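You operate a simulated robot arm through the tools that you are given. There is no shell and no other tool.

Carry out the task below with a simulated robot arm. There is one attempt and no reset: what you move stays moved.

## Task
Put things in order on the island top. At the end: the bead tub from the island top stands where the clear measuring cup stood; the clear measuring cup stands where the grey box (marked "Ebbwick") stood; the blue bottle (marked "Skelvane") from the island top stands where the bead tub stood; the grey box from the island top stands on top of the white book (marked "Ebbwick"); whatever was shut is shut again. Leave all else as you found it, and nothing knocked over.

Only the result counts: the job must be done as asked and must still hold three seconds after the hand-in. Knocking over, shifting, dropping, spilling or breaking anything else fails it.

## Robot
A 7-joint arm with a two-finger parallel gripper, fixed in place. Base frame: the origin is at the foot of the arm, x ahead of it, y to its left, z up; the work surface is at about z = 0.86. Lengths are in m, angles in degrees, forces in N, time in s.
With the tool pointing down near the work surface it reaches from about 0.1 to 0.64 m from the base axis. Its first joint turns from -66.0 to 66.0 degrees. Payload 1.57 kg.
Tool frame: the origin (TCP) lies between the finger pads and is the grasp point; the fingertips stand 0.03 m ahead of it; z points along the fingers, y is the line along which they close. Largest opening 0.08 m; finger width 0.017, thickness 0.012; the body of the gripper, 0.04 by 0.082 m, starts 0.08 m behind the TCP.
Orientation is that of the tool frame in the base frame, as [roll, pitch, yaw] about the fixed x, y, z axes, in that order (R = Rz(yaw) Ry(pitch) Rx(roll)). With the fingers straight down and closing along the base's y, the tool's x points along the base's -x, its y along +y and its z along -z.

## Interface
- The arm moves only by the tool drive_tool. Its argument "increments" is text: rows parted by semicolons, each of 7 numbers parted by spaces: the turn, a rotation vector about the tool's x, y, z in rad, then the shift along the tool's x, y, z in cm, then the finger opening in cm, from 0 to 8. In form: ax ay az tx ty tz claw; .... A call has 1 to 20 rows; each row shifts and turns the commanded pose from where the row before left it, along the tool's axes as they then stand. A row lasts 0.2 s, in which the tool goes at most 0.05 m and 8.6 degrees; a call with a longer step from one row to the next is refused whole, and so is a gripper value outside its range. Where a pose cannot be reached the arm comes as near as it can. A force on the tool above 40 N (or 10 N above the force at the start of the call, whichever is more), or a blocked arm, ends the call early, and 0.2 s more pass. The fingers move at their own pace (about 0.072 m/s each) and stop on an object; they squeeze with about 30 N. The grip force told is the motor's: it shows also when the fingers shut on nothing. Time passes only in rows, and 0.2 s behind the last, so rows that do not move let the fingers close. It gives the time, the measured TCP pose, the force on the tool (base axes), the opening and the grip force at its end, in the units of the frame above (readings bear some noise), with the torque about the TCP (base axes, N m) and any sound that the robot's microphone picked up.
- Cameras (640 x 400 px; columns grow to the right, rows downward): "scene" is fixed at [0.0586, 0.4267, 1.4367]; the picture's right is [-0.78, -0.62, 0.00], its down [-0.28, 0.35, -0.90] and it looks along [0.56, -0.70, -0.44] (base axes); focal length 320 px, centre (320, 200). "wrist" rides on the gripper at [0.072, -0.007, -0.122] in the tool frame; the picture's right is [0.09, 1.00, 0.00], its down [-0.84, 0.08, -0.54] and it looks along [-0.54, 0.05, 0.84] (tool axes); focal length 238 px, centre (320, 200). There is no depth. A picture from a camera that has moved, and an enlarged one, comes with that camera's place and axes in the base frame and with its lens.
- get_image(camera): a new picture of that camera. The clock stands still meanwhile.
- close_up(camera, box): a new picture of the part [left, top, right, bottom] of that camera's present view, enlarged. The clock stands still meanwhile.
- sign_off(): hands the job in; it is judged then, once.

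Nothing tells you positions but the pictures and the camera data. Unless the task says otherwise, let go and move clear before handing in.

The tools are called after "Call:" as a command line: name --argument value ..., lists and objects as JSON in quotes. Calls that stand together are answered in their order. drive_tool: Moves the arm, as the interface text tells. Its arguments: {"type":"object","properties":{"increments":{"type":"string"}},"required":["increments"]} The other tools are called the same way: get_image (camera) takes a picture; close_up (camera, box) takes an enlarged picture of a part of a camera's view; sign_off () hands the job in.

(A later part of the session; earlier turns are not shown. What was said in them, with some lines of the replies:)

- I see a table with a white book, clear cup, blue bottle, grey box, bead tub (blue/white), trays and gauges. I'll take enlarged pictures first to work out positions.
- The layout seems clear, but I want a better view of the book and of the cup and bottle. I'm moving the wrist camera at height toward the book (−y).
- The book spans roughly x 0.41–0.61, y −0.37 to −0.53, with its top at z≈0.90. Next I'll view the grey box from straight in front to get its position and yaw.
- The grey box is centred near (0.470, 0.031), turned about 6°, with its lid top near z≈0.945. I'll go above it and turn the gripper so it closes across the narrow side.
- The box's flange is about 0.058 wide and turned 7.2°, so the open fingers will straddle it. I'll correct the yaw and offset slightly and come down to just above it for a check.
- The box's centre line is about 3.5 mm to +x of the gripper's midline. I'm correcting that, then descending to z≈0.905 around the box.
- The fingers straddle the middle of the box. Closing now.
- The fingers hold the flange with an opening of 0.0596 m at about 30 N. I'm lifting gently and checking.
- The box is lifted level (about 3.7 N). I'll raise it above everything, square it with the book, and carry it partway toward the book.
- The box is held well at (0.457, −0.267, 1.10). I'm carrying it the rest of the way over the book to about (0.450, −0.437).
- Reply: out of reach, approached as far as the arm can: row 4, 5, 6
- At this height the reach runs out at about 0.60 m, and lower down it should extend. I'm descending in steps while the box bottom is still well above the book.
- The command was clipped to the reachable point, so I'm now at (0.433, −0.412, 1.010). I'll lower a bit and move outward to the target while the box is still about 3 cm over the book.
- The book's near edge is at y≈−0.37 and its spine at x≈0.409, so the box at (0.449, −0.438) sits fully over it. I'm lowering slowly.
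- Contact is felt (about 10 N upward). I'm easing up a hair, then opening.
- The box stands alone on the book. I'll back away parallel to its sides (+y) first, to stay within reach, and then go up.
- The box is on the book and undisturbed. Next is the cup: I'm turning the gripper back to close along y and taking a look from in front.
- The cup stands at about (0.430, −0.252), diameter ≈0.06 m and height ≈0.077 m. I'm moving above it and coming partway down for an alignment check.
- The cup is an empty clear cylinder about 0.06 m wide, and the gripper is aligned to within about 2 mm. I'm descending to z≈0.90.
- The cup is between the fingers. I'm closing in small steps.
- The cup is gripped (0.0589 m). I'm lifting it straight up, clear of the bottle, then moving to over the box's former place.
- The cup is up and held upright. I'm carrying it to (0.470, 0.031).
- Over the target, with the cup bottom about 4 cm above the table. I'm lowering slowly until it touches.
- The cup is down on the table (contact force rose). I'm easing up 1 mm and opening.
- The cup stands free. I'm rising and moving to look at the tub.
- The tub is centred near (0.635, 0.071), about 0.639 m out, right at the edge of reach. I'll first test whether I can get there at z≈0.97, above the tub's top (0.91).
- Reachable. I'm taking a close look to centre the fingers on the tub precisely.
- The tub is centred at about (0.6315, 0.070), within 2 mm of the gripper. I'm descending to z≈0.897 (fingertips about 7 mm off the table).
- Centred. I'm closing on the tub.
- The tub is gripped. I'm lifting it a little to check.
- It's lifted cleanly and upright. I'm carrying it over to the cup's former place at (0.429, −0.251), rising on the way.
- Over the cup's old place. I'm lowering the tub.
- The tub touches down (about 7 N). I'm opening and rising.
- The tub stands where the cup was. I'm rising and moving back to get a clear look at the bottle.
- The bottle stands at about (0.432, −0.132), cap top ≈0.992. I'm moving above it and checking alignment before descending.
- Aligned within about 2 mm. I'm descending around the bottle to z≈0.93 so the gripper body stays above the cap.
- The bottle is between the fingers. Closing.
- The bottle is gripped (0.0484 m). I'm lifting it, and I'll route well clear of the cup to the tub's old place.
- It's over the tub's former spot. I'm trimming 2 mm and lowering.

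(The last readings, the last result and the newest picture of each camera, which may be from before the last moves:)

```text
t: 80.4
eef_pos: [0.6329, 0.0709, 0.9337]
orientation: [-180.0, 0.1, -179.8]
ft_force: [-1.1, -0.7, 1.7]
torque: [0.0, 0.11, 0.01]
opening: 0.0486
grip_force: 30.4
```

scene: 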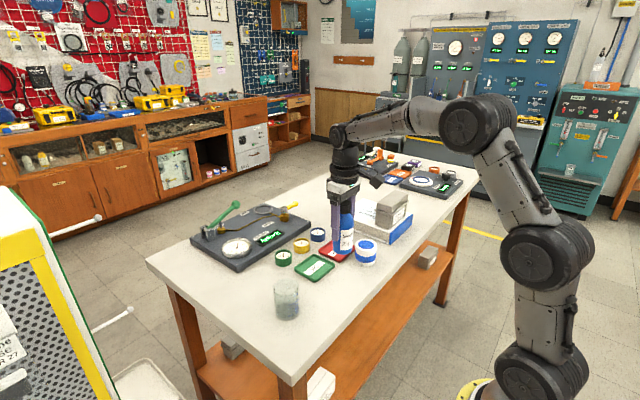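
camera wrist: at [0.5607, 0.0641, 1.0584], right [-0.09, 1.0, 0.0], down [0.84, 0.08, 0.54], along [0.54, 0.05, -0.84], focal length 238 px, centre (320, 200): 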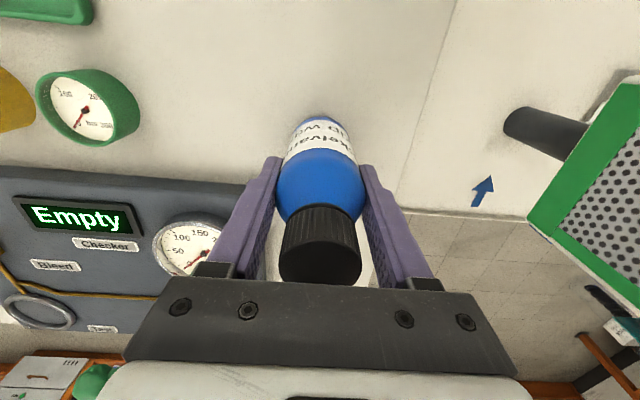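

Call:
drive_tool --increments "0 0 0 0 0 0.08 4.5;0 0 0 0 0 0 4.5"

Call:
close_up --camera "scene" --box '[190, 230, 286, 300]'

```text
t: 81.0
eef_pos: [0.6336, 0.0712, 0.9333]
orientation: [-179.9, 0.1, -179.9]
ft_force: [-3.2, -0.7, 7.8]
torque: [-0.02, 0.36, 0.0]
opening: 0.0485
grip_force: 29.9
```

```text
5.71 times, centred on (238, 265) of scene
camera zoom: at [0.0584, 0.4266, 1.4367], right [-0.78, -0.62, 0.0], down [-0.28, 0.35, -0.9], along [0.56, -0.7, -0.44], focal length 1826 px, centre (789, -171)
```

zoom: 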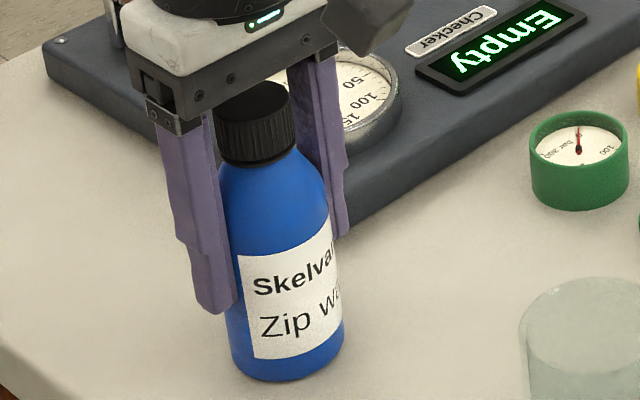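

Contact is felt (about 8 N). I'm easing up slightly and opening gently.

Call:
drive_tool --increments "0 0 0 0 0 -0.08 4.5;0 0 0 0 0 0 4.5;0 0 0 0 0 0 5.1;0 0 0 0 0 0 5.7;0 0 0 0 0 0 6.5;0 0 0 0 0 0 7.3;0 0 0 0 0 0 8;0 0 0 0 0 0 8"

Call:
close_up --camera "scene" --box '[190, 230, 286, 300]'

Call:
get_image --camera "wrist"

```text
t: 82.8
eef_pos: [0.6346, 0.0706, 0.9336]
orientation: [-179.9, -0.1, -179.9]
ft_force: [-0.4, -0.2, -1.1]
torque: [0.01, -0.04, -0.01]
opening: 0.0802
grip_force: 0.0
```

```text
5.71 times, centred on (238, 265) of scene
camera zoom: at [0.0586, 0.4267, 1.4367], right [-0.78, -0.62, 0.0], down [-0.28, 0.35, -0.9], along [0.56, -0.7, -0.44], focal length 1826 px, centre (789, -171)
```

zoom: 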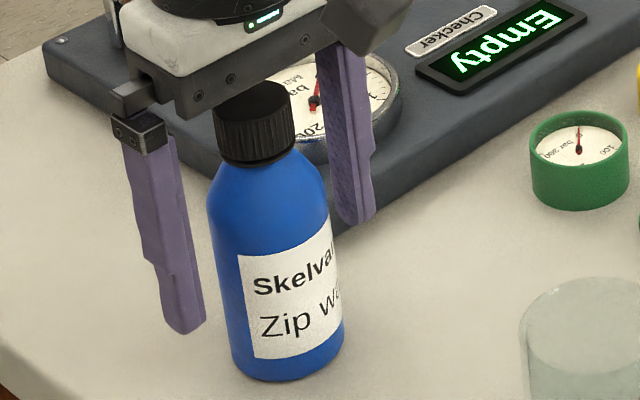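

```text
taken
camera wrist: at [0.5616, 0.0646, 1.0564], right [-0.09, 1.0, 0.0], down [0.84, 0.08, 0.54], along [0.54, 0.05, -0.84], focal length 238 px, centre (320, 200)
```

wrist: 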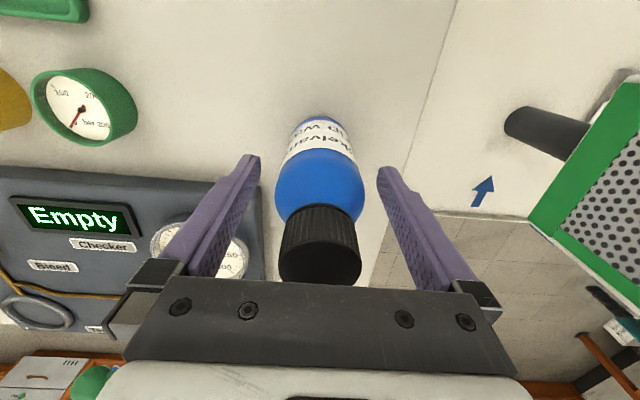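

The bottle stands upright and alone. I'm rising a little, then backing out toward the base (−x) with the fingers passing either side of it.

Call:
drive_tool --increments "0 0 0 0 0 -1 8;0 0 0 0 0 -1.5 8;0 0 0 1.5 0 0 8;0 0 0 2 0 0 8;0 0 0 2.5 0 0 8;0 0 0 2.5 0 -2 8;0 0 0 2.5 0 -3 8;0 0 0 2.5 0 -3 8;0 0 0 2.5 0 -3 8;0 0 0 2.5 0 -3 8;0 0 0 2.5 0 -3 8;0 0 0 2.5 -2 0 8;0 0 0 2.5 -2 0 8;0 0 0 0 0 0 8;0 0 0 0 0 0 8"

Call:
get_image --camera "scene"

Call:
get_image --camera "wrist"

Call:
close_up --camera "scene" --box '[180, 180, 440, 342]'

```text
t: 86.0
eef_pos: [0.3719, 0.0336, 1.1285]
orientation: [180.0, -0.1, 180.0]
ft_force: [1.6, 0.2, 0.4]
torque: [0.02, -0.01, 0.02]
opening: 0.08
grip_force: 0.0
```

```text
taken
```

scene: 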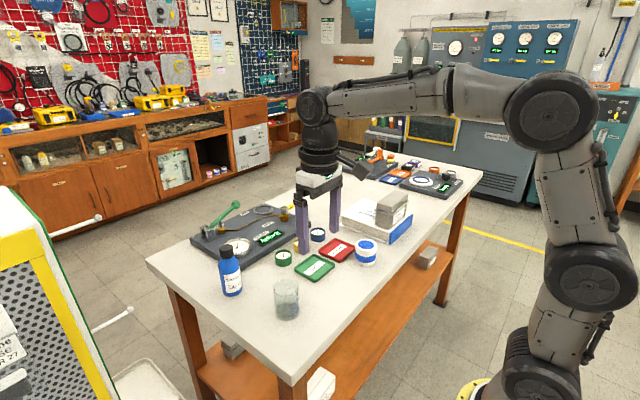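

```text
taken
camera wrist: at [0.3009, 0.0277, 1.2516], right [-0.09, 1.0, 0.0], down [0.84, 0.08, 0.54], along [0.54, 0.05, -0.84], focal length 238 px, centre (320, 200)
```

wrist: 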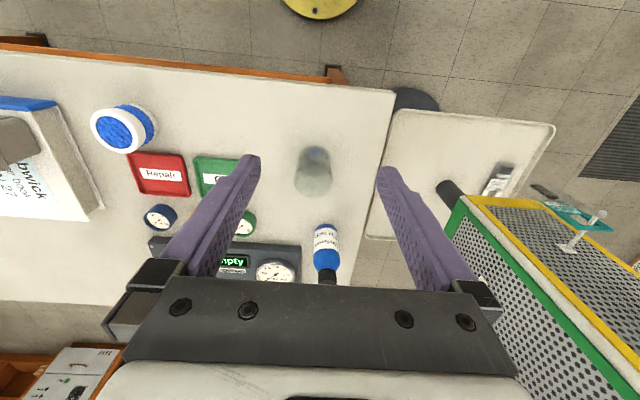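

```text
2.46 times, centred on (310, 261) of scene
camera zoom: at [0.0586, 0.4267, 1.4367], right [-0.78, -0.62, 0.0], down [-0.28, 0.35, -0.9], along [0.56, -0.7, -0.44], focal length 786 px, centre (345, 50)
```

zoom: 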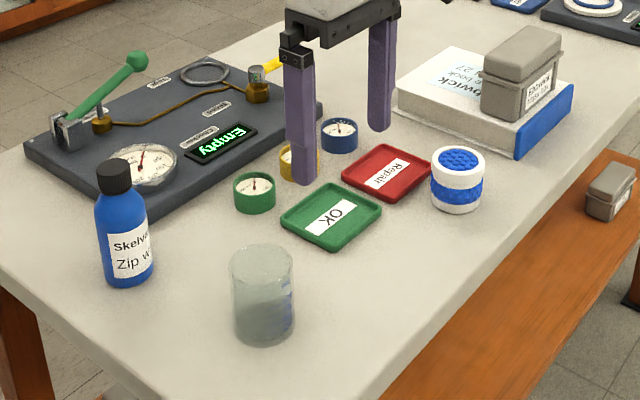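

Everything is in place: the bottle at the tub's old spot, the cup at the box's, the tub at the cup's and the grey box on the book. All stand upright, the trays and gauges look undisturbed, and the gripper is open and clear, so I'm handing in.

Call:
sign_off

```text
The job is handed in.
```

The job is handed in. In the last pictures all four objects stood upright in their new places:

- **Grey box:** it stands fully on top of the white book, near its spine end. It stayed closed the whole way.
- **Clear measuring cup:** it stands where the grey box stood, about 3 mm off my estimate of the box's centre.
- **Bead tub:** it stands where the cup stood, within about 2 mm.
- **Blue bottle:** it stands where the tub stood, within about 2 mm.

Positions are estimates from the cameras, which agreed to within about 5 mm. I opened nothing, so there was nothing to shut again. The trays and gauges looked unmoved in the last pictures. The gripper is open and clear of everything.
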